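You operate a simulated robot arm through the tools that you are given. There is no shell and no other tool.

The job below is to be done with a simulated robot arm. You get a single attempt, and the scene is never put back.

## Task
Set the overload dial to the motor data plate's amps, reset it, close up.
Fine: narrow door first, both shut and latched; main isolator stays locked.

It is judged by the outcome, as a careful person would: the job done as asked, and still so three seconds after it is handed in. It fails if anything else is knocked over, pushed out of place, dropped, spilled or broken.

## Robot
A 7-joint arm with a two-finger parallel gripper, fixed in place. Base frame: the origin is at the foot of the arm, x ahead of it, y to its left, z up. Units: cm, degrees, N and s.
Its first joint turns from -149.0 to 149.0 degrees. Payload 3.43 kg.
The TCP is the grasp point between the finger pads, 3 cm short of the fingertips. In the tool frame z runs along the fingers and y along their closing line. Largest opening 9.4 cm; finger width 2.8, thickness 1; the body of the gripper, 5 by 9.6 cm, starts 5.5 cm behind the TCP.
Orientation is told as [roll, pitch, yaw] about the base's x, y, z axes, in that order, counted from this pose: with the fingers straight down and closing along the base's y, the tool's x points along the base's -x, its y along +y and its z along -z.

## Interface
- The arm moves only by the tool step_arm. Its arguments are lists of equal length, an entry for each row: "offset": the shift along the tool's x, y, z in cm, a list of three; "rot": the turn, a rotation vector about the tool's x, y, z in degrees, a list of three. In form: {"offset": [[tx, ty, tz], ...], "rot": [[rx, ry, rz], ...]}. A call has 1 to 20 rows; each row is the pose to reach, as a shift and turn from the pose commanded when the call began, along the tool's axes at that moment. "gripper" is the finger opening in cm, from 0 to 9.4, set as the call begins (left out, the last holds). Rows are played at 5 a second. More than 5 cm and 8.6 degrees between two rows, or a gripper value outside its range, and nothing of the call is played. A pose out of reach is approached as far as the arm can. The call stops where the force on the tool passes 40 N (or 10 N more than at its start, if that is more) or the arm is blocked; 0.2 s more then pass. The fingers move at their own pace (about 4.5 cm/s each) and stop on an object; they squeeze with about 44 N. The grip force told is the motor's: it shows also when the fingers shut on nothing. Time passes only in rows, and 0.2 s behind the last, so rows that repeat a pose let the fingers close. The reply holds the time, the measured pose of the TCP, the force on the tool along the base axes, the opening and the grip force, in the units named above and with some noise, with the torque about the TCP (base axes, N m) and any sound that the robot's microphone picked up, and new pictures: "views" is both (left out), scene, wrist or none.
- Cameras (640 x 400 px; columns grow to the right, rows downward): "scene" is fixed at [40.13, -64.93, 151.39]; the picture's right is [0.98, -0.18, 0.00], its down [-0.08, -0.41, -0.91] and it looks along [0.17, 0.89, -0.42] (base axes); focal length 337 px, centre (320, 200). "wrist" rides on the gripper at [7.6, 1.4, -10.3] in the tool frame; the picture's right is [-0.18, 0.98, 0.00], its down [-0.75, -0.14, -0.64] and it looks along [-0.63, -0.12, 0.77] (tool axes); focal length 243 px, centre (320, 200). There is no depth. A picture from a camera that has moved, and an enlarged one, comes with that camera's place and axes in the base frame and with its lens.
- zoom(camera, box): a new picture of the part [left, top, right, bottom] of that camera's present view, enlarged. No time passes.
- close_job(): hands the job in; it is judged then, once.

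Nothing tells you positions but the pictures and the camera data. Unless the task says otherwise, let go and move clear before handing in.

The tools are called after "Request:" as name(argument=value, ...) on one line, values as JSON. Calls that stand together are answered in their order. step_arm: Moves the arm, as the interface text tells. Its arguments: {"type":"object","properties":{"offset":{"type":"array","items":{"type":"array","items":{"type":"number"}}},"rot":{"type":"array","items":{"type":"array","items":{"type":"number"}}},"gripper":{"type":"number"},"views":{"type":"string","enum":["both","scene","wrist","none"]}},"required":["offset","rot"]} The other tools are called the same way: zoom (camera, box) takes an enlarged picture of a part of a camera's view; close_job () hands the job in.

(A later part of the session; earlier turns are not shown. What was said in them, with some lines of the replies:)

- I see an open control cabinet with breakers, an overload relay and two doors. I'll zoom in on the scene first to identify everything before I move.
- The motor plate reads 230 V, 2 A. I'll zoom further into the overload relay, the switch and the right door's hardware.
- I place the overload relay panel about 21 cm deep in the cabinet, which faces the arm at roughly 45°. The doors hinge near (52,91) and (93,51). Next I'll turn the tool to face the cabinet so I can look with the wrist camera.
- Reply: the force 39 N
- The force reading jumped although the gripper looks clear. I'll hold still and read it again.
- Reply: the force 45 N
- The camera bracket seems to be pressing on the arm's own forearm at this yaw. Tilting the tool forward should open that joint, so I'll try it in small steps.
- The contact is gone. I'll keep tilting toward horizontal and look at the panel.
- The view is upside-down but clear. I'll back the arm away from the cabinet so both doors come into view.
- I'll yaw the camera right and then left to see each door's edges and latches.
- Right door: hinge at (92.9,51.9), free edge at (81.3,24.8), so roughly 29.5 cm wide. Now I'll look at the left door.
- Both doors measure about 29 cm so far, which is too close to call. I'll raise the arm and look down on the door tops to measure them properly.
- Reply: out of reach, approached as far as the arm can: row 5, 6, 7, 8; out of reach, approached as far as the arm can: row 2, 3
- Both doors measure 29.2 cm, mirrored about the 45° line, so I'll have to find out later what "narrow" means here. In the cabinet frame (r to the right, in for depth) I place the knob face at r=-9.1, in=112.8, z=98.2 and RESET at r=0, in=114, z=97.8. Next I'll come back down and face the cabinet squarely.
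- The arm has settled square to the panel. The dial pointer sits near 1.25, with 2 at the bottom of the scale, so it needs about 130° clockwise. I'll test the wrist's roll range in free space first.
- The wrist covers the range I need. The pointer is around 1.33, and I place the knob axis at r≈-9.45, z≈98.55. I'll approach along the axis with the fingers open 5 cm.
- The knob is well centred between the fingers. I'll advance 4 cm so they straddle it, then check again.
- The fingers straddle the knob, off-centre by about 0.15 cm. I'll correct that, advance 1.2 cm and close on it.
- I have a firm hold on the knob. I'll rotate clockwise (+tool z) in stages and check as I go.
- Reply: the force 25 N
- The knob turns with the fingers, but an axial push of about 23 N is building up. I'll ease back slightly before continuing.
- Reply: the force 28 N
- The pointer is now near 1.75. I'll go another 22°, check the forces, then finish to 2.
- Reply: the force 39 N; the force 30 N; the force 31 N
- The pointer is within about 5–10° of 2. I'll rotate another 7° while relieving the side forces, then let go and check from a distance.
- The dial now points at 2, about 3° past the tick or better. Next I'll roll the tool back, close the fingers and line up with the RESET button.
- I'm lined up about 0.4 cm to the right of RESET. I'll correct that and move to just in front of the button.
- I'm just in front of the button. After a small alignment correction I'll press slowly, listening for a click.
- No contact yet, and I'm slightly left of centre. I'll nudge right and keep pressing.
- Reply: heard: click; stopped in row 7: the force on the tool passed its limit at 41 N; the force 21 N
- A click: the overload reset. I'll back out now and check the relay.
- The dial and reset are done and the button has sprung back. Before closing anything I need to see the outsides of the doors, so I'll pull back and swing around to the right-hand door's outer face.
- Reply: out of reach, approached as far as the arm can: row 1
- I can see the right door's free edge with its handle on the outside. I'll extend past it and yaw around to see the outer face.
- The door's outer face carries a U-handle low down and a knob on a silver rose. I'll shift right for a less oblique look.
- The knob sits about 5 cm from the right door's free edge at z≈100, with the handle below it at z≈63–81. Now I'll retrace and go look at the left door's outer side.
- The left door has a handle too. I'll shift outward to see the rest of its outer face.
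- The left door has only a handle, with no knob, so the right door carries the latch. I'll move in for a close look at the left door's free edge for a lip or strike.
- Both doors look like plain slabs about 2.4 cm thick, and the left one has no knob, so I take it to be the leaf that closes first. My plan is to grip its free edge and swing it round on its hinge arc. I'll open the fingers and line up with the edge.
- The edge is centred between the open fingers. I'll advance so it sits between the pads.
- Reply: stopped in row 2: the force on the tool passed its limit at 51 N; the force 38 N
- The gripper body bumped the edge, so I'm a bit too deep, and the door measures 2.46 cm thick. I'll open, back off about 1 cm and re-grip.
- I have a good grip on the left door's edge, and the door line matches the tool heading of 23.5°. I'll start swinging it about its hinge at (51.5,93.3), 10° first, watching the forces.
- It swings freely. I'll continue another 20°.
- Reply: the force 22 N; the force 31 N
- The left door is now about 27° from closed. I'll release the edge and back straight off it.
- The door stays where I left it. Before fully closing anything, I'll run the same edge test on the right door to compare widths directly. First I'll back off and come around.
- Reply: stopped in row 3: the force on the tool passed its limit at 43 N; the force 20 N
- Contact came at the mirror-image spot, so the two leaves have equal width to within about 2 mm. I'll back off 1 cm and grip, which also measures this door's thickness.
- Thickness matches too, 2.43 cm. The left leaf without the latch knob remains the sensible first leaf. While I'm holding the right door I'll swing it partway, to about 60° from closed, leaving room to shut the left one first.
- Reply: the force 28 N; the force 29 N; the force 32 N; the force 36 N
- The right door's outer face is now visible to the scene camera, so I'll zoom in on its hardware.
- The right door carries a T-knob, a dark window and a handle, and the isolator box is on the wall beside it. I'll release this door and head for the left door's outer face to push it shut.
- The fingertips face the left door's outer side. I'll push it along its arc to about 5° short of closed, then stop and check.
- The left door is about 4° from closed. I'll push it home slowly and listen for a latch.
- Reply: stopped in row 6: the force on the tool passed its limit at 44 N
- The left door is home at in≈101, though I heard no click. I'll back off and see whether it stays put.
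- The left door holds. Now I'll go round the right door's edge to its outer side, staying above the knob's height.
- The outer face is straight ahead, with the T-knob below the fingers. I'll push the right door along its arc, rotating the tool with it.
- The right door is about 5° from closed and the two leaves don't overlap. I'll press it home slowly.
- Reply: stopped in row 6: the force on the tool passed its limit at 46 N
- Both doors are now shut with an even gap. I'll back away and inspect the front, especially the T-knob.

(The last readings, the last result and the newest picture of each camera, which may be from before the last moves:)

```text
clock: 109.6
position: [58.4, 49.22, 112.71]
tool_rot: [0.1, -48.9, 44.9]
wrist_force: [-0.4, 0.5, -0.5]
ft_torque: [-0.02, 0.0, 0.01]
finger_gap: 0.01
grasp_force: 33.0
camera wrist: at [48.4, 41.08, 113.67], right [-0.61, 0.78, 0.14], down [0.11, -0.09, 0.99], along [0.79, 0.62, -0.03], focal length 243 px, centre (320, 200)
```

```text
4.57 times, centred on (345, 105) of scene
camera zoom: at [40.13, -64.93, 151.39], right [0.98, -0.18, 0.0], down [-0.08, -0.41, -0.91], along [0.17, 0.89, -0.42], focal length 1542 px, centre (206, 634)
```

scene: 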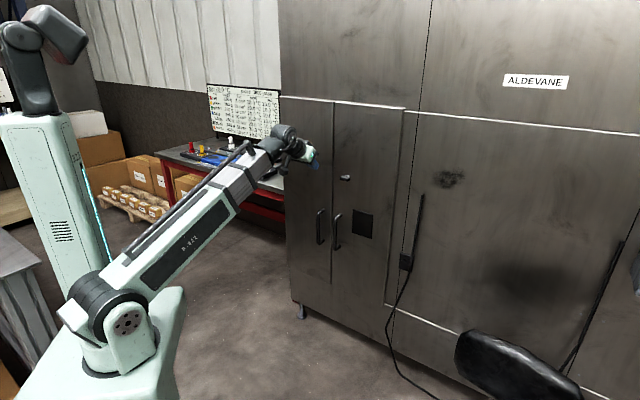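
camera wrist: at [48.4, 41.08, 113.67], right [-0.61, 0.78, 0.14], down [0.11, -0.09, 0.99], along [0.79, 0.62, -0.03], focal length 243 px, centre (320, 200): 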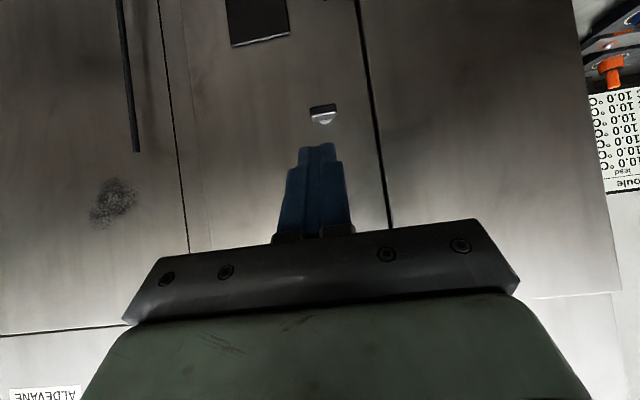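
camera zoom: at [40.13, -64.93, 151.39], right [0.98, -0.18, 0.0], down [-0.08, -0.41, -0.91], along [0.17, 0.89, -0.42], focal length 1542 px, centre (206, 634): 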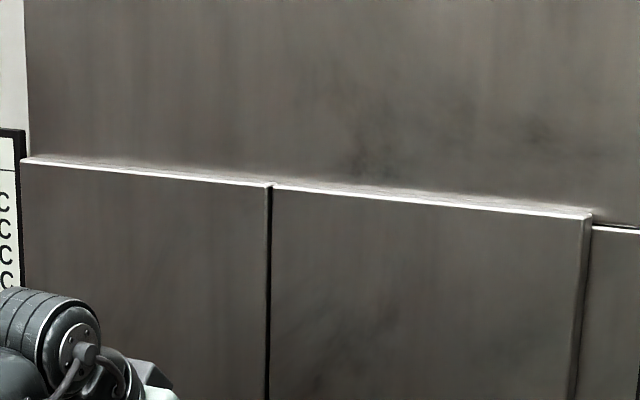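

Both leaves measure equal, each about 28.7 cm closed, and the order I used fits the right door holding the latch. The T-bar is still horizontal, as it was with the door open, so it probably needs turning. I'll line up squarely in front of it at r≈7, z≈100.

Request:
step_arm(offset=[[0.74, -0.1, 2.4], [1.48, -0.2, 4.8], [2.22, -0.3, 7.2], [2.97, -0.4, 9.6], [3.71, -0.5, 12], [4.45, -0.6, 14.37], [4.45, -0.6, 14.37], [4.45, -0.6, 14.37]], rot=[[0, -6.85, 0], [0, -13.7, 0], [0, -20.55, 0], [0, -27.4, 0], [0, -34.25, 0], [0, -41.1, 0], [0, -41.1, 0], [0, -41.1, 0]], gripper=5.0, views="none")

Request:
step_arm(offset=[[0, 0, 0], [0, 0, 0], [0, 0, 0], [0, 0, 0], [0, 0, 0], [0, 0, 0], [0, 0, 0], [0, 0, 0], [0, 0, 0], [0, 0, 0], [0, 0, 0], [0, 0, 0], [0, 0, 0]], rot=[[0, 0, -8.2], [0, 0, -16.4], [0, 0, -24.6], [0, 0, -32.8], [0, 0, -41], [0, 0, -49.2], [0, 0, -57.4], [0, 0, -65.6], [0, 0, -73.8], [0, 0, -82], [0, 0, -90], [0, 0, -90], [0, 0, -90]], views="both")

```text
clock: 111.4
position: [64.86, 53.96, 100.3]
tool_rot: [122.6, -89.9, -77.7]
wrist_force: [0.2, 0.2, -0.1]
ft_torque: [0.0, -0.03, 0.02]
finger_gap: 5.0
grasp_force: 0.1
out of reach, approached as far as the arm can: row 6, 7
```

```text
clock: 114.2
position: [64.64, 53.93, 100.29]
tool_rot: [-89.9, -0.1, 134.8]
wrist_force: [1.2, 0.0, 0.2]
ft_torque: [0.01, 0.02, 0.02]
finger_gap: 5.03
grasp_force: 0.1
camera wrist: at [62.79, 41.15, 98.82], right [-0.13, 0.13, -0.98], down [-0.99, 0.08, 0.14], along [0.1, 0.99, 0.12], focal length 243 px, centre (320, 200)
```

scene: 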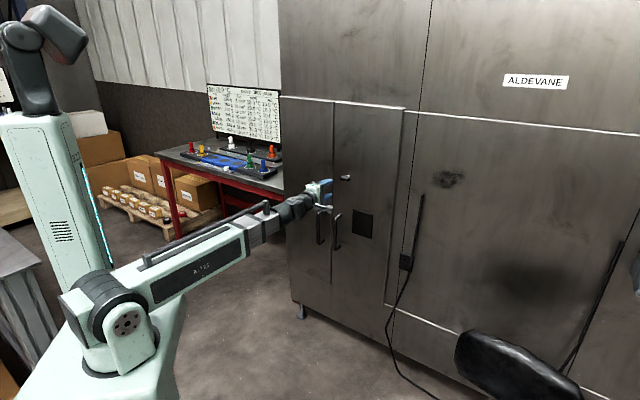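
wrist: 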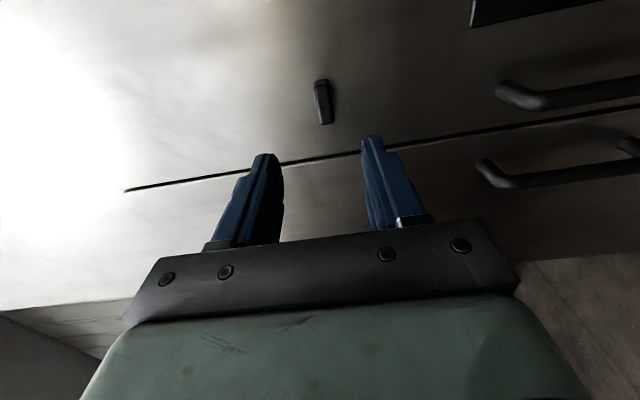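

Request:
zoom(camera="wrist", box=[280, 65, 360, 135])

```text
5.71 times, centred on (320, 100) of wrist
camera zoom: at [62.79, 41.15, 98.82], right [-0.13, 0.13, -0.98], down [-0.99, 0.08, 0.14], along [0.1, 0.99, 0.12], focal length 1386 px, centre (320, 771)
```

zoom: 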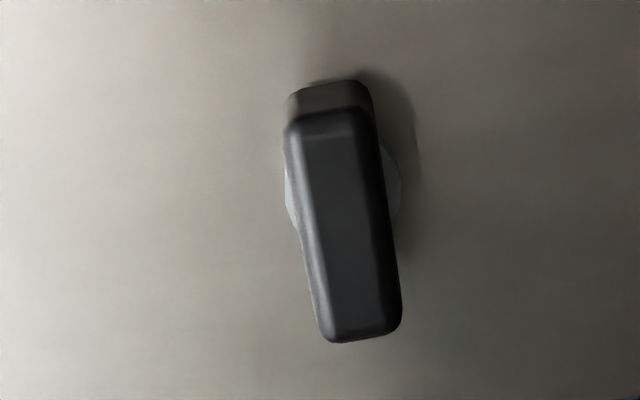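

The T-bar is centred at r≈7.24, z≈99.9 and lies horizontal. I'll straddle it with one finger above and one below.

Request:
step_arm(offset=[[-0.15, 0.2, 4], [-0.33, 0.4, 8], [-0.33, 0.4, 11], [-0.33, 0.4, 11]], rot=[[0, 0, 0], [0, 0, 0], [0, 0, 0], [0, 0, 0]], views="both")

Request:
zoom(camera="wrist", box=[220, 80, 420, 205])

Request:
zoom(camera="scene", box=[310, 155, 370, 205])

```text
clock: 115.2
position: [72.38, 61.86, 99.79]
tool_rot: [-89.5, -0.1, 135.0]
wrist_force: [-0.8, -0.1, -0.2]
ft_torque: [-0.03, 0.0, -0.02]
finger_gap: 5.01
grasp_force: 0.1
camera wrist: at [70.42, 49.22, 98.38], right [-0.14, 0.13, -0.98], down [-0.99, 0.08, 0.15], along [0.1, 0.99, 0.11], focal length 243 px, centre (320, 200)
```

scene: 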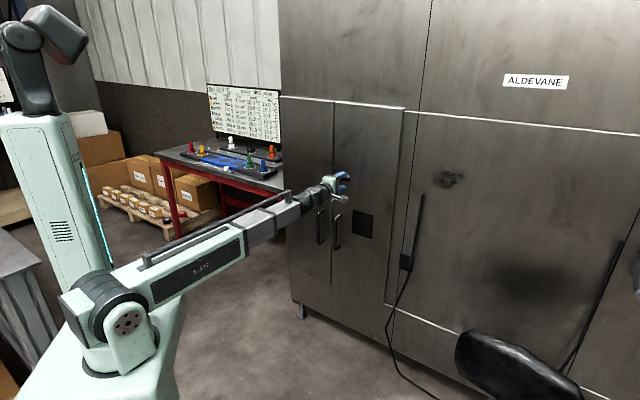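
wrist: 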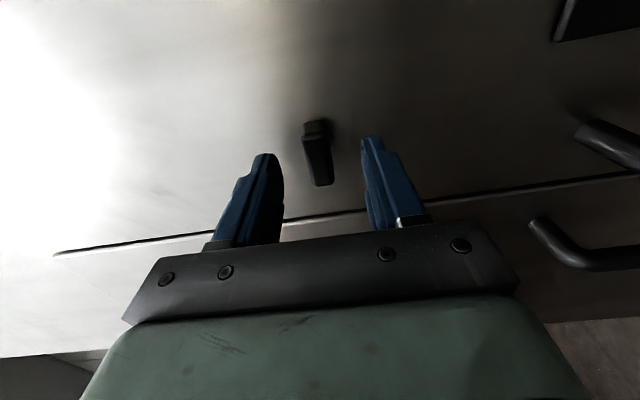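

```text
3.20 times, centred on (320, 142) of wrist
camera zoom: at [70.42, 49.22, 98.38], right [-0.14, 0.13, -0.98], down [-0.99, 0.08, 0.15], along [0.1, 0.99, 0.11], focal length 776 px, centre (320, 384)
```

zoom: 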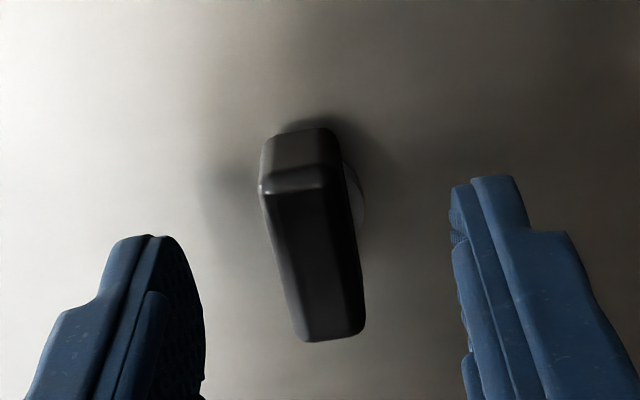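

```text
8.00 times, centred on (340, 180) of scene
camera zoom: at [40.13, -64.93, 151.39], right [0.98, -0.18, 0.0], down [-0.08, -0.41, -0.91], along [0.17, 0.89, -0.42], focal length 2698 px, centre (160, 360)
```

zoom: 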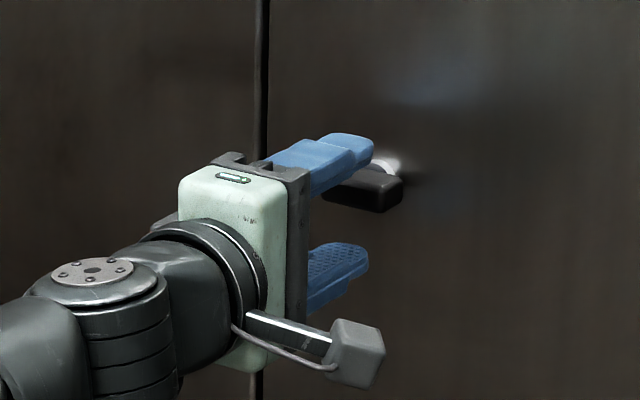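

Request:
step_arm(offset=[[-0.1, -0.05, 1.2], [-0.15, -0.08, 2.2], [-0.15, -0.08, 2.2]], rot=[[0, 0, 0], [0, 0, 0], [0, 0, 0]], views="none")

Request:
step_arm(offset=[[0, 0, 0], [0, 0, 0], [0, 0, 0], [0, 0, 0], [0, 0, 0]], rot=[[0, 0, 0], [0, 0, 0], [0, 0, 0], [0, 0, 0], [0, 0, 0]], gripper=0.5, views="wrist")

Request:
zoom(camera="wrist", box=[220, 80, 420, 205])

```text
clock: 116.0
position: [73.69, 63.77, 99.94]
tool_rot: [-89.8, -0.1, 134.9]
wrist_force: [0.3, -0.2, -0.6]
ft_torque: [-0.02, 0.01, 0.02]
finger_gap: 5.0
grasp_force: 0.1
```

```text
clock: 117.2
position: [73.78, 63.6, 99.95]
tool_rot: [-89.7, -0.1, 134.9]
wrist_force: [5.4, 3.5, 22.4]
ft_torque: [0.76, -0.73, 1.0]
finger_gap: 1.58
grasp_force: 45.4
camera wrist: at [71.81, 50.94, 98.5], right [-0.13, 0.13, -0.98], down [-0.99, 0.08, 0.15], along [0.1, 0.99, 0.12], focal length 243 px, centre (320, 200)
```

wrist: 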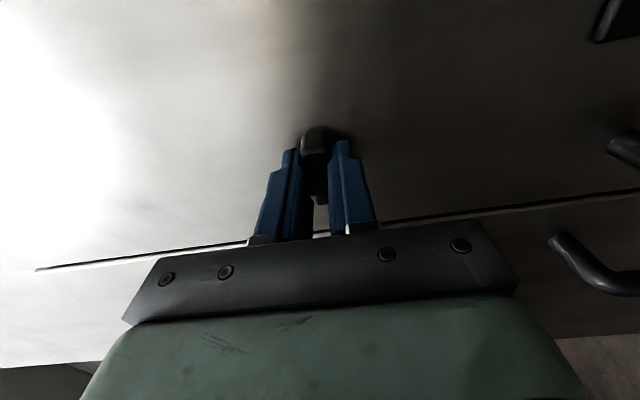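

```text
3.20 times, centred on (320, 142) of wrist
camera zoom: at [71.81, 50.94, 98.5], right [-0.13, 0.13, -0.98], down [-0.99, 0.08, 0.15], along [0.1, 0.99, 0.12], focal length 776 px, centre (320, 384)
```

zoom: 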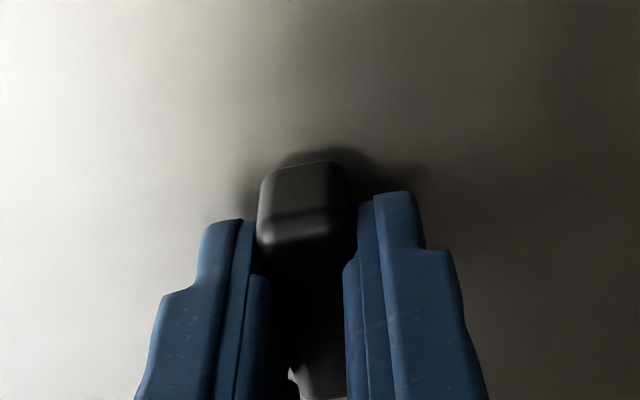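

I have the T-bar. I'll relax the vertical offset, then try a small clockwise turn.

Request:
step_arm(offset=[[0, -0.1, 0], [0, -0.18, 0]], rot=[[0, 0, 0], [0, 0, 0]], views="none")

Request:
step_arm(offset=[[0, 0, 0], [0, 0, 0], [0, 0, 0]], rot=[[0, 0, 4], [0, 0, 8], [0, 0, 12]], views="none")

```text
clock: 117.8
position: [73.65, 63.65, 100.08]
tool_rot: [-89.6, 0.0, 135.0]
wrist_force: [3.0, 4.5, 4.0]
ft_torque: [0.52, -0.51, 0.74]
finger_gap: 1.57
grasp_force: 44.8
```

```text
clock: 118.6
position: [73.67, 63.77, 99.99]
tool_rot: [-90.0, -12.3, 135.0]
wrist_force: [0.3, 7.4, -4.8]
ft_torque: [-0.11, 0.04, 0.63]
finger_gap: 1.56
grasp_force: 45.0
```

It turns with little resistance. I'll continue clockwise and watch the torque.

Request:
step_arm(offset=[[0, 0, 0], [0, 0, 0], [0, 0, 0], [0, 0, 0], [0, 0, 0], [0, 0, 0]], rot=[[0, 0, 6], [0, 0, 12], [0, 0, 18], [0, 0, 24], [0, 0, 30], [0, 0, 33]], views="both")

Request:
zoom(camera="wrist", box=[220, 80, 420, 205])

Request:
zoom(camera="scene", box=[310, 155, 370, 205])

```text
clock: 120.0
position: [73.74, 63.64, 100.05]
tool_rot: [-89.9, -45.1, 135.0]
wrist_force: [-14.4, 5.2, -31.6]
ft_torque: [-1.22, 1.11, -0.63]
finger_gap: 1.58
grasp_force: 44.9
camera wrist: at [69.5, 53.24, 93.44], right [-0.58, 0.58, -0.56], down [-0.76, -0.15, 0.63], along [0.29, 0.8, 0.53], focal length 243 px, centre (320, 200)
```

scene: 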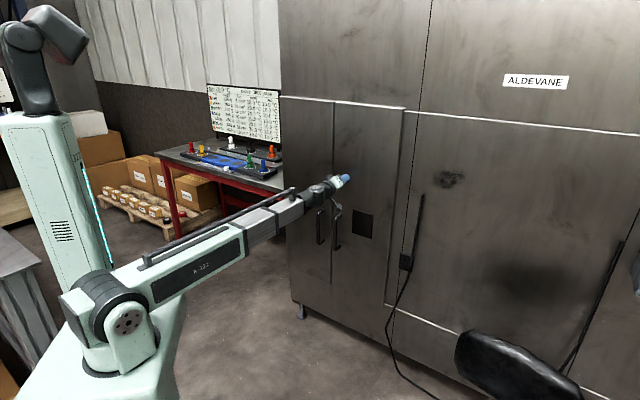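
wrist: 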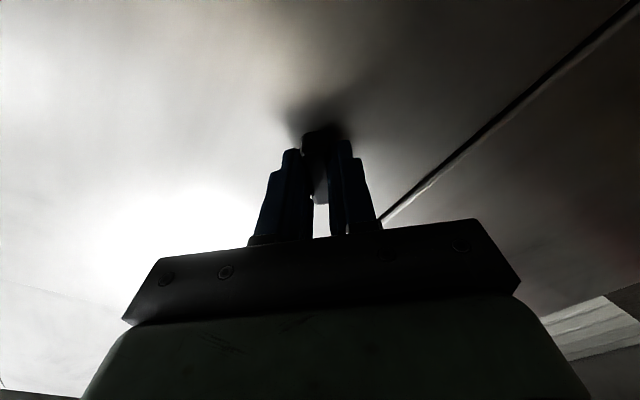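

```text
3.20 times, centred on (320, 142) of wrist
camera zoom: at [69.5, 53.24, 93.44], right [-0.58, 0.58, -0.56], down [-0.76, -0.15, 0.63], along [0.29, 0.8, 0.53], focal length 776 px, centre (320, 384)
```

zoom: 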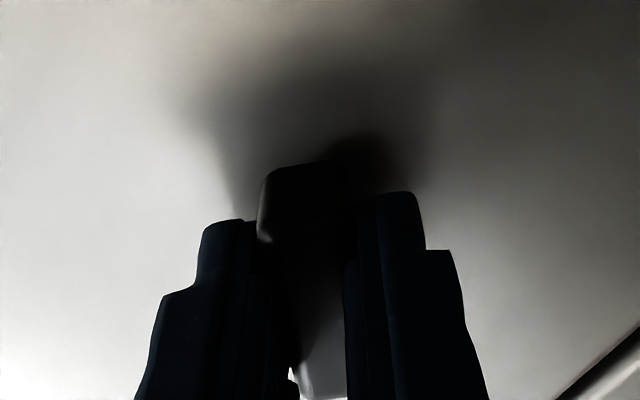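

```text
8.00 times, centred on (340, 180) of scene
camera zoom: at [40.13, -64.93, 151.39], right [0.98, -0.18, 0.0], down [-0.08, -0.41, -0.91], along [0.17, 0.89, -0.42], focal length 2698 px, centre (160, 360)
```

zoom: 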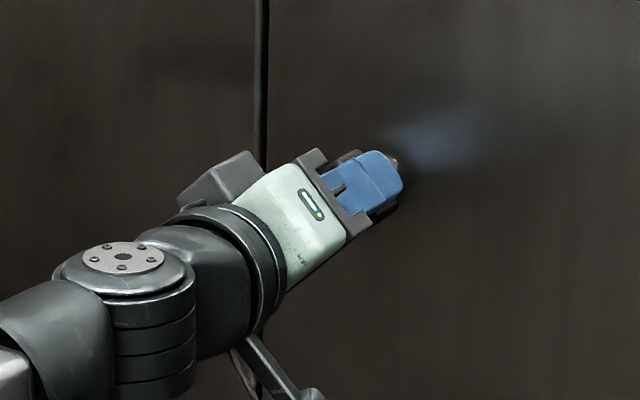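

The bar is following, now about 45° round. I'll trim the side load and continue toward vertical.

Request:
step_arm(offset=[[0.03, 0.1, 0], [0.06, 0.2, 0]], rot=[[0, 0, 0], [0, 0, 0]], views="none")

Request:
step_arm(offset=[[0, 0, 0], [0, 0, 0], [0, 0, 0], [0, 0, 0]], rot=[[0, 0, 6], [0, 0, 12], [0, 0, 18], [0, 0, 22]], views="none")

```text
clock: 120.6
position: [73.8, 63.71, 99.96]
tool_rot: [-90.1, -45.0, 135.0]
wrist_force: [-6.6, 4.6, -17.5]
ft_torque: [-0.7, 0.71, -0.05]
finger_gap: 1.56
grasp_force: 45.2
```

```text
clock: 121.6
position: [73.67, 63.73, 99.87]
tool_rot: [-90.0, -67.1, 135.2]
wrist_force: [1.1, 4.9, -3.8]
ft_torque: [-0.41, 0.35, 0.13]
finger_gap: 1.56
grasp_force: 44.8
```

Request:
step_arm(offset=[[0, 0, 0], [0, 0, 0], [0, 0, 0], [0, 0, 0], [0, 0, 0]], rot=[[0, 0, 6], [0, 0, 12], [0, 0, 18], [0, 0, 23], [0, 0, 23]], views="none")

```text
clock: 122.8
position: [73.64, 63.72, 99.95]
tool_rot: [123.4, -89.8, -78.5]
wrist_force: [21.0, 16.6, 25.3]
ft_torque: [0.29, -0.45, 0.28]
finger_gap: 1.6
grasp_force: 45.0
```

The bar should now be near vertical, with no click yet. I'll relieve the load and look.

Request:
step_arm(offset=[[-0.1, 0, 0.1], [-0.2, 0, 0.2]], rot=[[0, 0, 0], [0, 0, 0]], views="both")

Request:
zoom(camera="wrist", box=[220, 80, 420, 205])

Request:
zoom(camera="scene", box=[310, 155, 370, 205])

```text
clock: 123.4
position: [73.56, 63.69, 99.89]
tool_rot: [92.5, -89.9, -47.5]
wrist_force: [7.0, 3.3, 6.2]
ft_torque: [0.12, -0.17, 0.26]
finger_gap: 1.56
grasp_force: 44.5
camera wrist: at [65.36, 57.39, 92.19], right [-0.69, 0.7, 0.19], down [-0.35, -0.55, 0.75], along [0.63, 0.46, 0.63], focal length 243 px, centre (320, 200)
```

scene: 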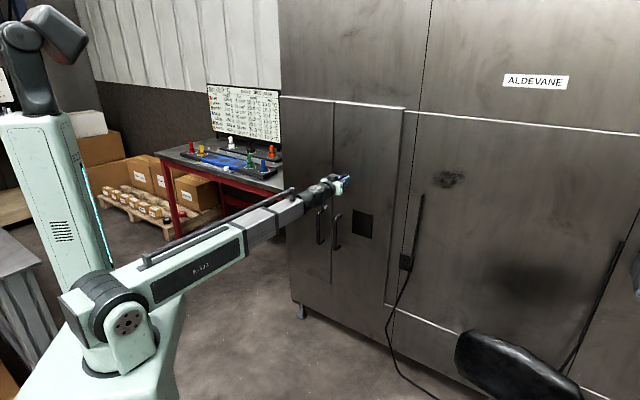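
wrist: 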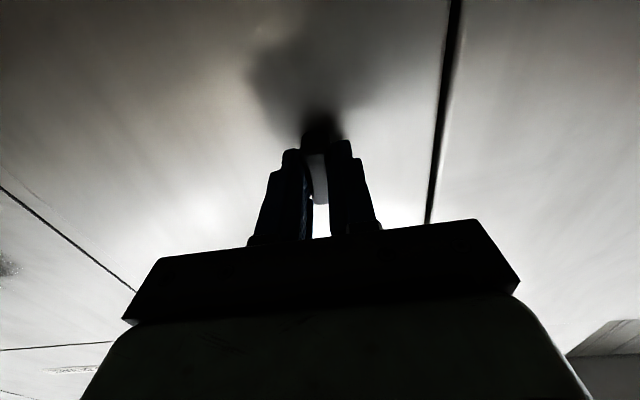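

```text
3.20 times, centred on (320, 142) of wrist
camera zoom: at [65.36, 57.39, 92.19], right [-0.69, 0.7, 0.19], down [-0.35, -0.55, 0.75], along [0.63, 0.46, 0.63], focal length 776 px, centre (320, 384)
```

zoom: 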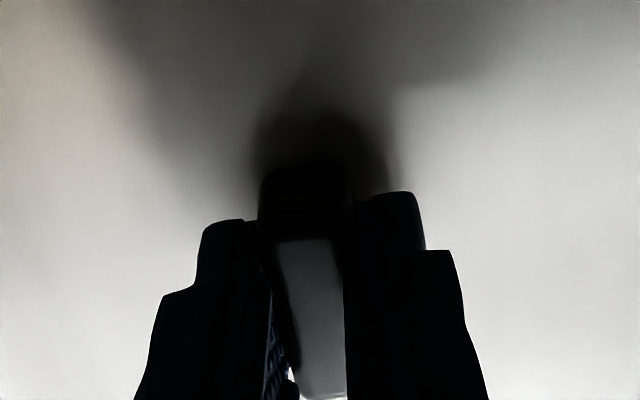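

```text
8.00 times, centred on (340, 180) of scene
camera zoom: at [40.13, -64.93, 151.39], right [0.98, -0.18, 0.0], down [-0.08, -0.41, -0.91], along [0.17, 0.89, -0.42], focal length 2698 px, centre (160, 360)
```

zoom: 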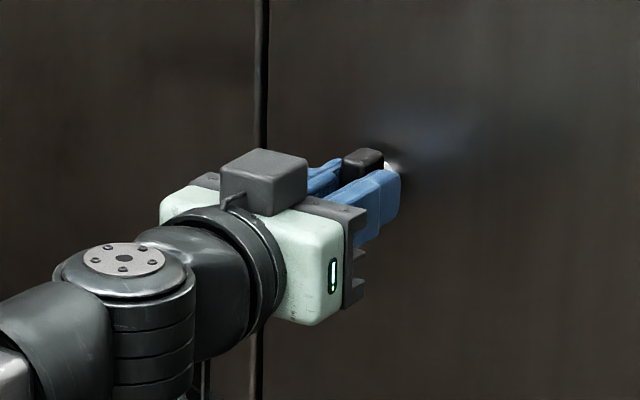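

The bar is vertical. I'll test a few more degrees to see whether it's against a stop.

Request:
step_arm(offset=[[0, 0, 0], [0, 0, 0], [0, 0, 0]], rot=[[0, 0, 3], [0, 0, 6], [0, 0, 6]], views="none")

```text
clock: 124.2
position: [73.68, 63.78, 99.92]
tool_rot: [90.1, -83.8, -45.2]
wrist_force: [-8.3, -13.3, -12.0]
ft_torque: [-1.37, -0.8, 0.1]
finger_gap: 1.79
grasp_force: 44.6
```

There's a firm stop at vertical, so this is a quarter-turn latch. I'll ease back to vertical and tug gently to test whether it's latched.

Request:
step_arm(offset=[[0, 0, 0], [0, 0, 0], [0, 0, 0]], rot=[[0, 0, -2.5], [0, 0, -5], [0, 0, -5]], views="none")

Request:
step_arm(offset=[[0, 0, -0.15], [0, 0, -0.3], [0, 0, -0.45], [0, 0, -0.45]], rot=[[0, 0, 0], [0, 0, 0], [0, 0, 0], [0, 0, 0]], views="scene")

Request:
zoom(camera="scene", box=[290, 90, 410, 140])

```text
clock: 125.0
position: [73.64, 63.75, 100.12]
tool_rot: [91.1, -89.0, -46.2]
wrist_force: [-16.9, -23.5, -23.1]
ft_torque: [-0.92, -0.27, 0.21]
finger_gap: 1.61
grasp_force: 44.6
```

```text
clock: 126.0
position: [73.7, 63.8, 100.06]
tool_rot: [93.3, -88.9, -48.4]
wrist_force: [21.4, 17.8, -1.0]
ft_torque: [-0.62, -0.65, 0.25]
finger_gap: 1.6
grasp_force: 45.1
```

scene: 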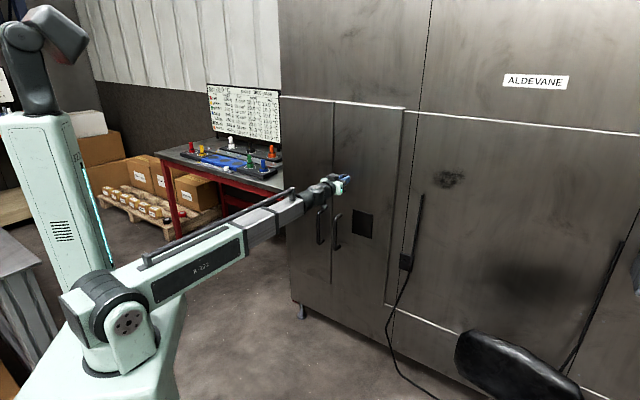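

```text
5.33 times, centred on (350, 115) of scene
camera zoom: at [40.13, -64.93, 151.39], right [0.98, -0.18, 0.0], down [-0.08, -0.41, -0.91], along [0.17, 0.89, -0.42], focal length 1799 px, centre (160, 653)
```

zoom: 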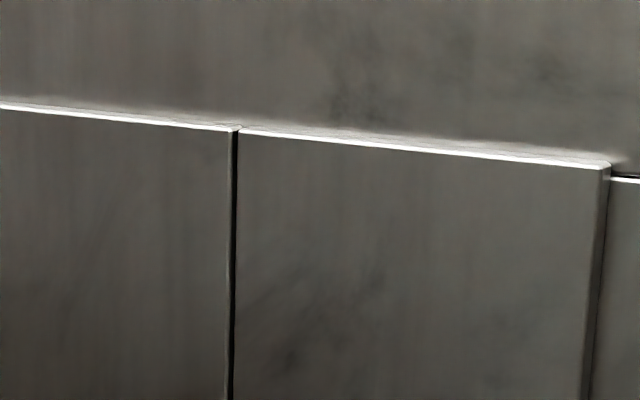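

The door resists a pull of about 28 N without moving, so the right door is latched. I'll relax and let go.

Request:
step_arm(offset=[[0, 0, 0.12], [0, 0, 0.24], [0, 0, 0.24]], rot=[[0, 0, 0], [0, 0, 0], [0, 0, 0]], views="none")

Request:
step_arm(offset=[[0, 0, 0], [0, 0, 0], [0, 0, 0], [0, 0, -3], [0, 0, -7], [0, 0, -11], [0, 0, -15], [0, 0, -15]], rot=[[0, 0, 0], [0, 0, 0], [0, 0, 0], [0, 0, 0], [0, 0, 0], [0, 0, 0], [0, 0, 0], [0, 0, 0]], gripper=5.0, views="both")

Request:
zoom(camera="scene", box=[310, 155, 370, 205])

Request:
zoom(camera="wrist", box=[240, 40, 480, 190])

```text
clock: 126.8
position: [73.71, 63.73, 100.09]
tool_rot: [92.3, -89.0, -47.5]
wrist_force: [27.3, 16.3, 5.5]
ft_torque: [-0.6, -0.69, 0.29]
finger_gap: 1.59
grasp_force: 45.3
```

```text
clock: 128.6
position: [62.79, 52.87, 100.15]
tool_rot: [93.3, -89.0, -48.3]
wrist_force: [-0.4, -0.2, 0.0]
ft_torque: [-0.01, -0.01, 0.0]
finger_gap: 5.0
grasp_force: 0.1
camera wrist: at [54.5, 46.61, 92.46], right [-0.69, 0.69, 0.2], down [-0.35, -0.56, 0.75], along [0.63, 0.45, 0.63], focal length 243 px, centre (320, 200)
```

scene: 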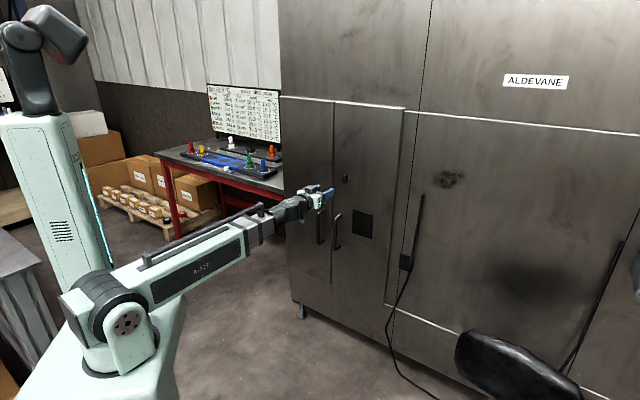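
wrist: 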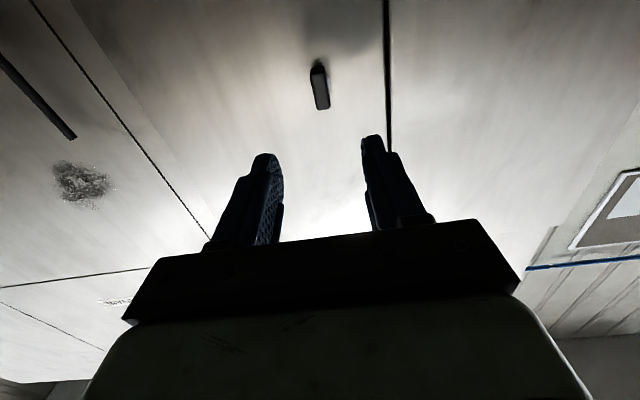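

```text
8.00 times, centred on (340, 180) of scene
camera zoom: at [40.13, -64.93, 151.39], right [0.98, -0.18, 0.0], down [-0.08, -0.41, -0.91], along [0.17, 0.89, -0.42], focal length 2698 px, centre (160, 360)
```

zoom: 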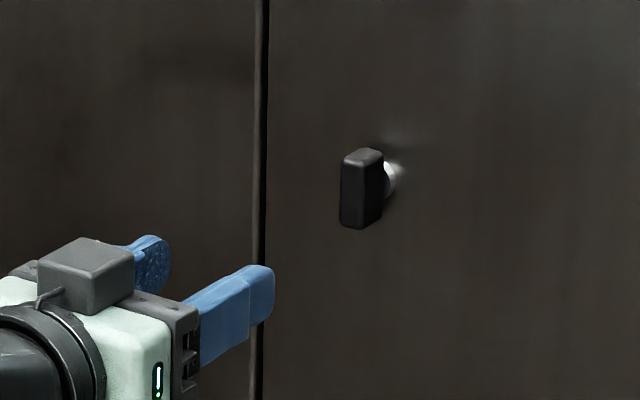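

```text
2.67 times, centred on (360, 115) of wrist
camera zoom: at [54.5, 46.61, 92.46], right [-0.69, 0.69, 0.2], down [-0.35, -0.56, 0.75], along [0.63, 0.45, 0.63], focal length 647 px, centre (213, 427)
```

zoom: 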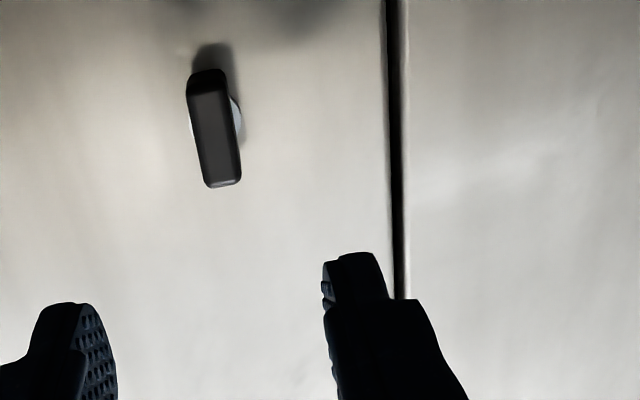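

The T-bar is vertical and both doors are shut. The task wants both latched, so I'll gently test the left door by its handle, moving down in front of it first.

Request:
step_arm(offset=[[4.2, 1.85, 0], [8.3, 3.7, 0], [12.5, 5.55, 0], [16.7, 7.4, 0], [20.8, 9.25, 0], [25, 11.1, 0], [25, 11.1, 0]], rot=[[0, 0, 0], [0, 0, 0], [0, 0, 0], [0, 0, 0], [0, 0, 0], [0, 0, 0], [0, 0, 0]], gripper=6.0, views="both")

Request:
zoom(camera="wrist", box=[200, 0, 440, 150])

```text
clock: 130.2
position: [60.04, 56.48, 75.97]
tool_rot: [-85.5, -82.5, 135.9]
wrist_force: [0.3, 0.2, -0.3]
ft_torque: [-0.01, 0.0, 0.02]
finger_gap: 5.99
grasp_force: 0.0
out of reach, approached as far as the arm can: row 2, 3, 4, 5, 6, 7
camera wrist: at [53.06, 48.66, 68.28], right [-0.77, 0.64, 0.06], down [-0.37, -0.52, 0.77], along [0.52, 0.57, 0.63], focal length 243 px, centre (320, 200)
```

scene: 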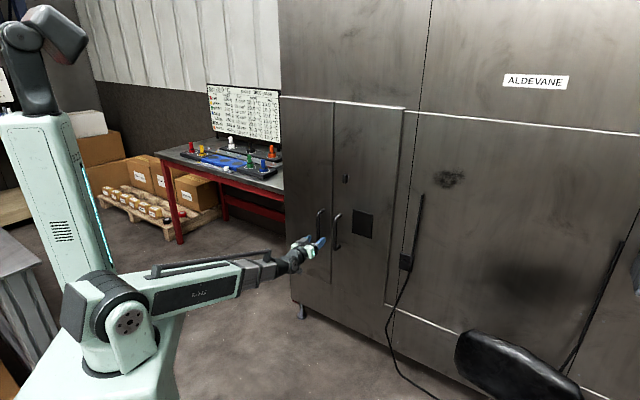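
wrist: 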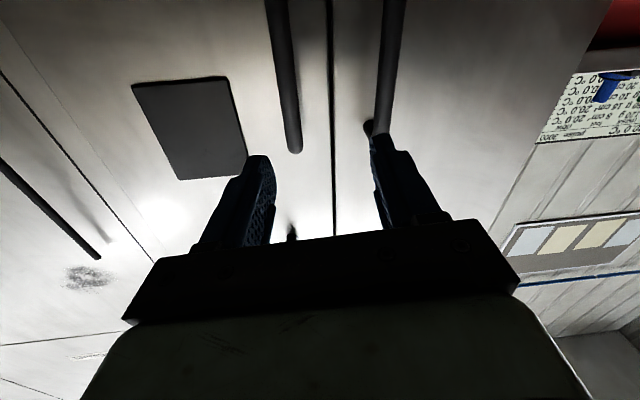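

```text
2.67 times, centred on (320, 75) of wrist
camera zoom: at [53.06, 48.66, 68.28], right [-0.77, 0.64, 0.06], down [-0.37, -0.52, 0.77], along [0.52, 0.57, 0.63], focal length 647 px, centre (320, 533)
```

zoom: 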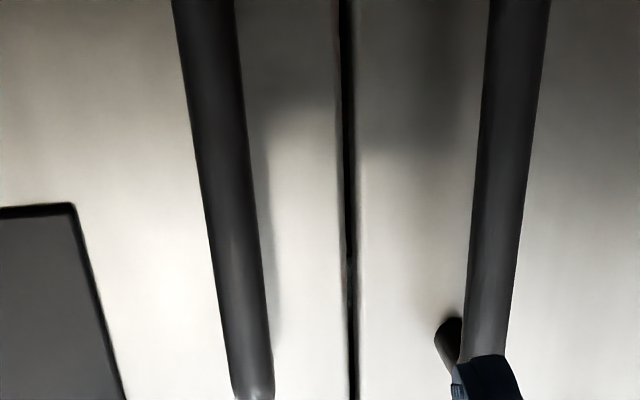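

Request:
step_arm(offset=[[0, 0.5, -0.5], [0, 1, -1], [0, 1.5, -1.5], [0, 2, -2], [0, 2, -2]], rot=[[0, 7.5, 0], [0, 15, 0], [0, 22.5, 0], [0, 30, 0], [0, 35, 0]], views="both")

```text
clock: 131.4
position: [55.69, 57.03, 74.91]
tool_rot: [-16.4, -53.7, 62.5]
wrist_force: [-1.0, 0.5, 0.7]
ft_torque: [-0.02, 0.01, -0.01]
finger_gap: 6.02
grasp_force: 0.0
out of reach, approached as far as the arm can: row 3, 4, 5
camera wrist: at [46.33, 48.14, 74.31], right [-0.68, 0.73, -0.02], down [-0.08, -0.05, 1.0], along [0.73, 0.68, 0.09], focal length 243 px, centre (320, 200)
```

scene: 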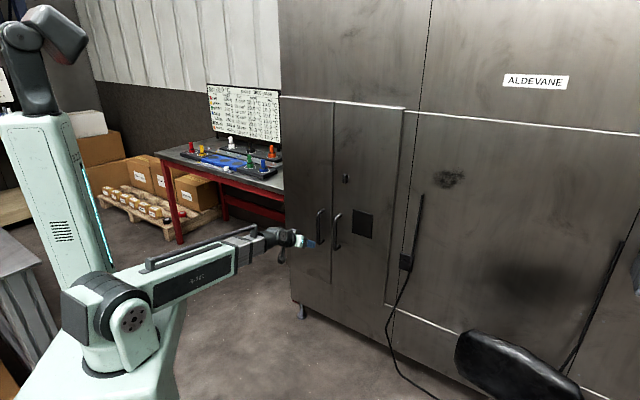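
wrist: 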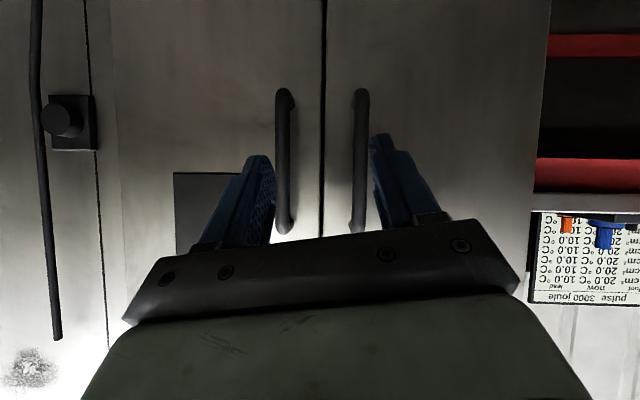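

I now have a clear front view of both handles, and the isolator box at right is untouched. I'll approach the left handle at r≈-4.5.

Request:
step_arm(offset=[[-2.2, 0.9, 2.8], [-4.4, 1.8, 5.7], [-6.55, 2.69, 8.5], [-6.55, 2.69, 8.5]], rot=[[0, 0, 0], [0, 0, 0], [0, 0, 0], [0, 0, 0]], views="wrist")

Request:
zoom(camera="wrist", box=[200, 60, 440, 240])

```text
clock: 132.4
position: [60.57, 66.9, 75.1]
tool_rot: [-16.5, -53.4, 63.8]
wrist_force: [0.2, -0.3, -0.6]
ft_torque: [0.01, 0.02, -0.02]
finger_gap: 5.99
grasp_force: 0.0
out of reach, approached as far as the arm can: row 1
camera wrist: at [51.38, 57.79, 74.44], right [-0.7, 0.72, -0.02], down [-0.08, -0.05, 1.0], along [0.71, 0.7, 0.09], focal length 243 px, centre (320, 200)
```

wrist: 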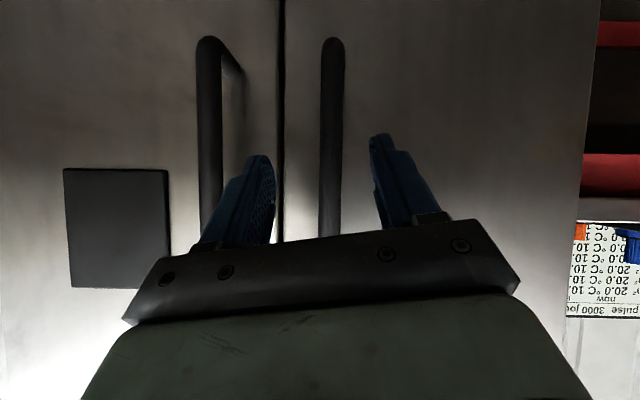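

```text
2.22 times, centred on (320, 150) of wrist
camera zoom: at [51.38, 57.79, 74.44], right [-0.7, 0.72, -0.02], down [-0.08, -0.05, 1.0], along [0.71, 0.7, 0.09], focal length 539 px, centre (320, 311)
```

zoom: 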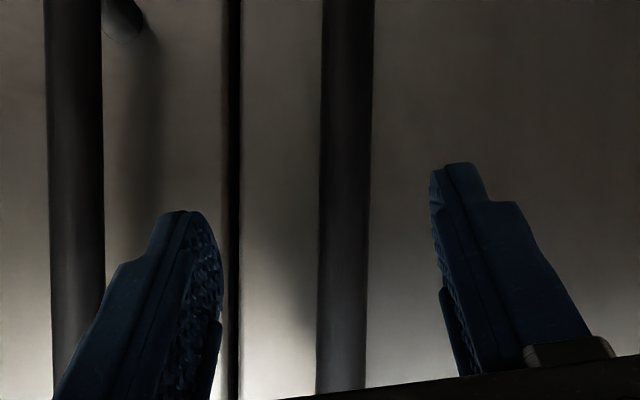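

Request:
step_arm(offset=[[-1.07, 0.06, 1.5], [-2.14, 0.11, 3.0], [-3.21, 0.17, 4.51], [-3.21, 0.17, 4.51]], rot=[[0, 0, 0], [0, 0, 0], [0, 0, 0], [0, 0, 0]], views="wrist")

Request:
zoom(camera="wrist", box=[200, 60, 440, 240])

Request:
zoom(camera="scene", box=[280, 190, 360, 260])

```text
clock: 133.4
position: [63.93, 71.36, 75.04]
tool_rot: [-16.5, -53.4, 63.8]
wrist_force: [1.2, -0.5, 0.7]
ft_torque: [0.0, -0.01, 0.03]
finger_gap: 5.98
grasp_force: 0.1
camera wrist: at [54.7, 62.29, 74.42], right [-0.7, 0.72, -0.02], down [-0.08, -0.05, 1.0], along [0.71, 0.7, 0.09], focal length 243 px, centre (320, 200)
```

wrist: 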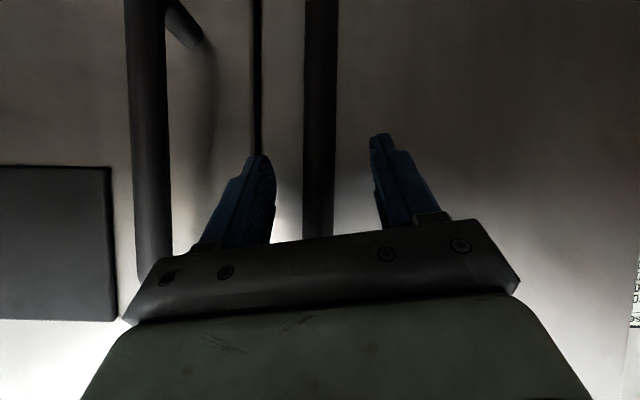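

```text
2.22 times, centred on (320, 150) of wrist
camera zoom: at [54.7, 62.29, 74.42], right [-0.7, 0.72, -0.02], down [-0.08, -0.05, 1.0], along [0.71, 0.7, 0.09], focal length 539 px, centre (320, 311)
```

zoom: 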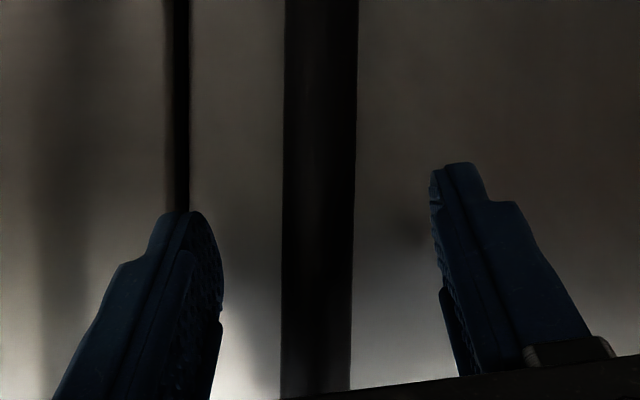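

```text
5.71 times, centred on (320, 225) of scene
camera zoom: at [40.13, -64.93, 151.39], right [0.98, -0.18, 0.0], down [-0.08, -0.41, -0.91], along [0.17, 0.89, -0.42], focal length 1927 px, centre (320, 57)
```

zoom: 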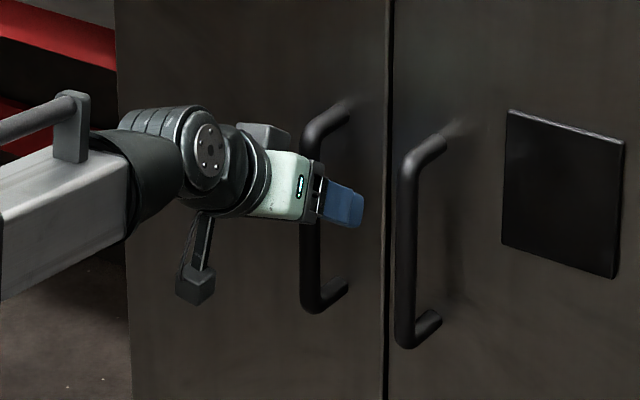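

The bar is between the fingers. I'll close on it and tug gently to see if the left leaf is held.

Request:
step_arm(offset=[[-0.3, 0, 0.4], [-0.3, 0, 0.4], [-0.3, 0, 0.4], [-0.3, 0, 0.4], [-0.3, 0, 0.4]], rot=[[0, 0, 0], [0, 0, 0], [0, 0, 0], [0, 0, 0], [0, 0, 0]], gripper=0.5, views="none")

```text
clock: 134.6
position: [64.41, 71.65, 74.93]
tool_rot: [-16.4, -53.5, 63.6]
wrist_force: [21.3, -12.4, 5.3]
ft_torque: [0.85, 1.24, -0.04]
finger_gap: 2.55
grasp_force: 45.0
```

Request:
step_arm(offset=[[0.11, 0.02, -0.16], [0.22, 0.04, -0.33], [0.22, 0.04, -0.33]], rot=[[0, 0, 0], [0, 0, 0], [0, 0, 0]], views="none")

```text
clock: 135.1
position: [64.39, 71.76, 74.94]
tool_rot: [-16.2, -53.7, 63.3]
wrist_force: [6.0, -1.9, -1.7]
ft_torque: [1.31, 1.06, -0.03]
finger_gap: 2.54
grasp_force: 44.8
stopped in row 2: the force on the tool passed its limit at 42 N (the readings are from after the stop); the commanded pose is now the measured one
```

The left door holds firm against more than 30 N, so it is latched as well. I'll release the handle and back away.

Request:
step_arm(offset=[[0, 0, 0], [0, 0, 0], [0, 0, 0], [1.1, 0.2, -1.65], [2.8, 0.45, -4.1], [4.5, 0.7, -6.6], [6.7, 1.1, -9.9], [6.7, 1.1, -9.9]], rot=[[0, 0, 0], [0, 0, 0], [0, 0, 0], [0, 0, 0], [0, 0, 0], [0, 0, 0], [0, 0, 0], [0, 0, 0]], gripper=6.0, views="both")

Request:
zoom(camera="scene", box=[270, 85, 430, 325])

Request:
zoom(camera="scene", box=[325, 165, 365, 195])

Request:
zoom(camera="scene", box=[390, 180, 440, 300])

```text
clock: 136.9
position: [55.77, 63.11, 75.57]
tool_rot: [-16.7, -53.7, 63.8]
wrist_force: [-0.1, 0.7, 0.4]
ft_torque: [-0.02, 0.02, -0.01]
finger_gap: 6.0
grasp_force: 0.1
camera wrist: at [46.57, 54.02, 74.75], right [-0.7, 0.72, -0.02], down [-0.08, -0.05, 1.0], along [0.71, 0.69, 0.09], focal length 243 px, centre (320, 200)
```

scene: 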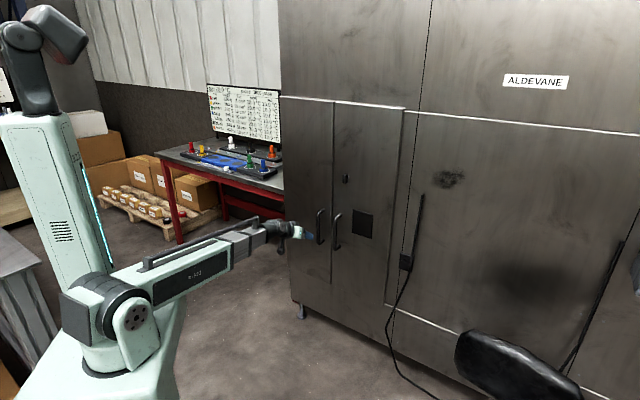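
wrist: 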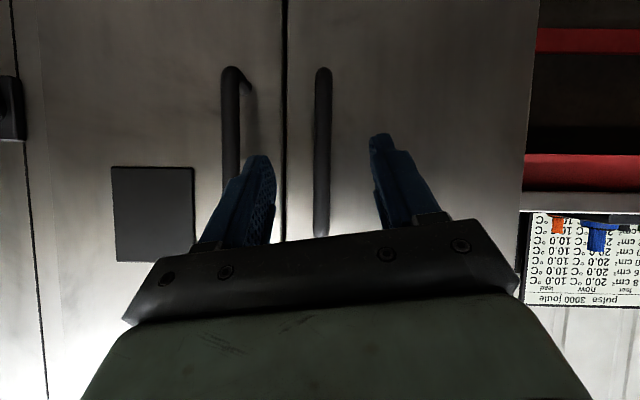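

```text
1.67 times, centred on (350, 205) of scene
camera zoom: at [40.13, -64.93, 151.39], right [0.98, -0.18, 0.0], down [-0.08, -0.41, -0.91], along [0.17, 0.89, -0.42], focal length 562 px, centre (270, 192)
```

zoom: 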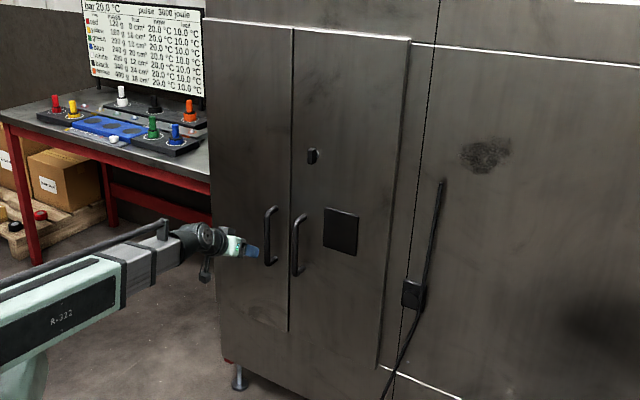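

```text
13.33 times, centred on (345, 180) of scene
camera zoom: at [40.13, -64.93, 151.39], right [0.98, -0.18, 0.0], down [-0.08, -0.41, -0.91], along [0.17, 0.89, -0.42], focal length 4497 px, centre (-13, 467)
```

zoom: 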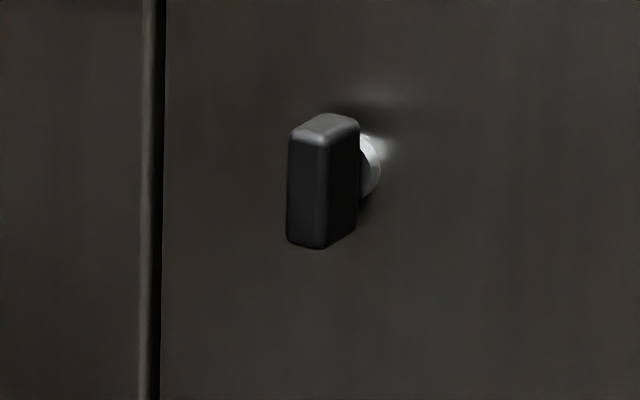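

```text
3.33 times, centred on (415, 240) of scene
camera zoom: at [40.13, -64.93, 151.39], right [0.98, -0.18, 0.0], down [-0.08, -0.41, -0.91], along [0.17, 0.89, -0.42], focal length 1124 px, centre (3, 67)
```

zoom: 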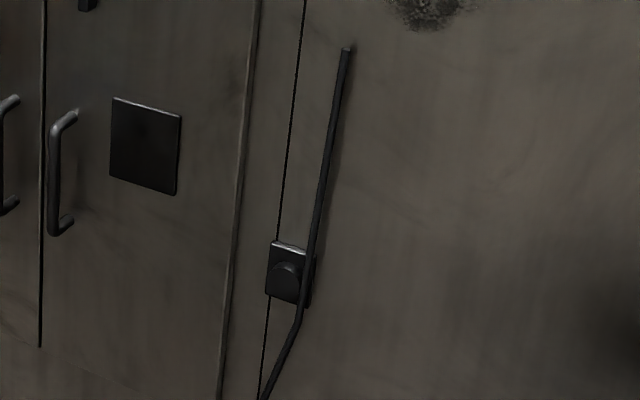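

Both doors are shut, the T-latch is vertical, the isolator box is untouched and nothing else has moved. I'll pull the arm further clear before handing in.

Request:
step_arm(offset=[[1.7, 0.3, -2.5], [3.3, 0.5, -4.9], [5, 0.8, -7.4]], rot=[[0, 0, 0], [0, 0, 0], [0, 0, 0]], views="both")

```text
clock: 137.7
position: [49.33, 56.83, 75.26]
tool_rot: [-16.6, -53.7, 63.9]
wrist_force: [0.3, -0.1, 0.1]
ft_torque: [-0.02, 0.01, 0.04]
finger_gap: 6.01
grasp_force: 0.0
camera wrist: at [40.09, 47.82, 74.51], right [-0.7, 0.72, -0.02], down [-0.08, -0.05, 1.0], along [0.71, 0.69, 0.09], focal length 243 px, centre (320, 200)
```

scene: 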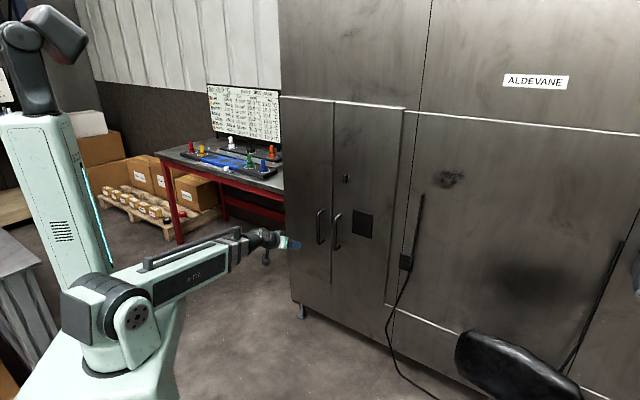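
wrist: 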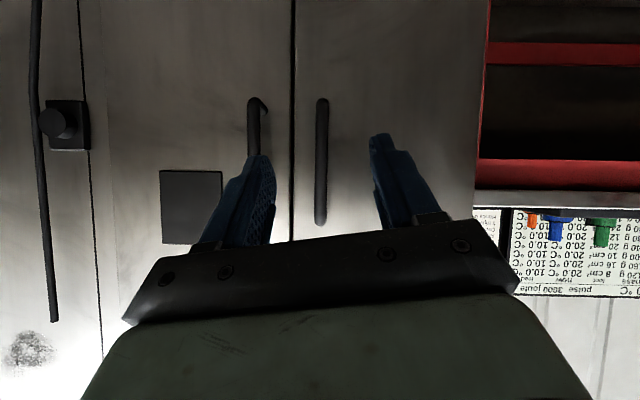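

The dial is on 2 A and the relay reset with a click. The left leaf was shut first, both doors are closed, and the T-latch is turned to its stop. Both doors hold against a pull, the isolator is untouched and the arm is clear, so I'm handing in.

Request:
close_job()

```text
The job is handed in.
```

The overload dial is set to 2 A to match the motor plate, the relay is reset, and both cabinet doors are shut and latched. The job is handed in.

- **Dial:** it points at 2, about 3° past the tick at most, which is roughly 2.02 A.
- **Reset:** I pressed RESET after setting the dial and heard a click. The button sprang back.
- **Door order:** I couldn't find a narrow door. Both leaves measured about the same width and the same 2.4 cm thickness. I closed the left one first because it has only a handle, and the right one carries the latch knob. If you meant the right door, the order was wrong.
- **Latching:** I turned the T-knob on the right door a quarter turn to its stop. A pull of about 28 N on the right door, and more than about 30 N on the left handle, did not move either one.
- **Main isolator:** I took this to be the black box on the wall right of the cabinet. I did not touch it.

The CHAIN 4 A fuse shows a red indicator, so it may have blown. I left it alone.
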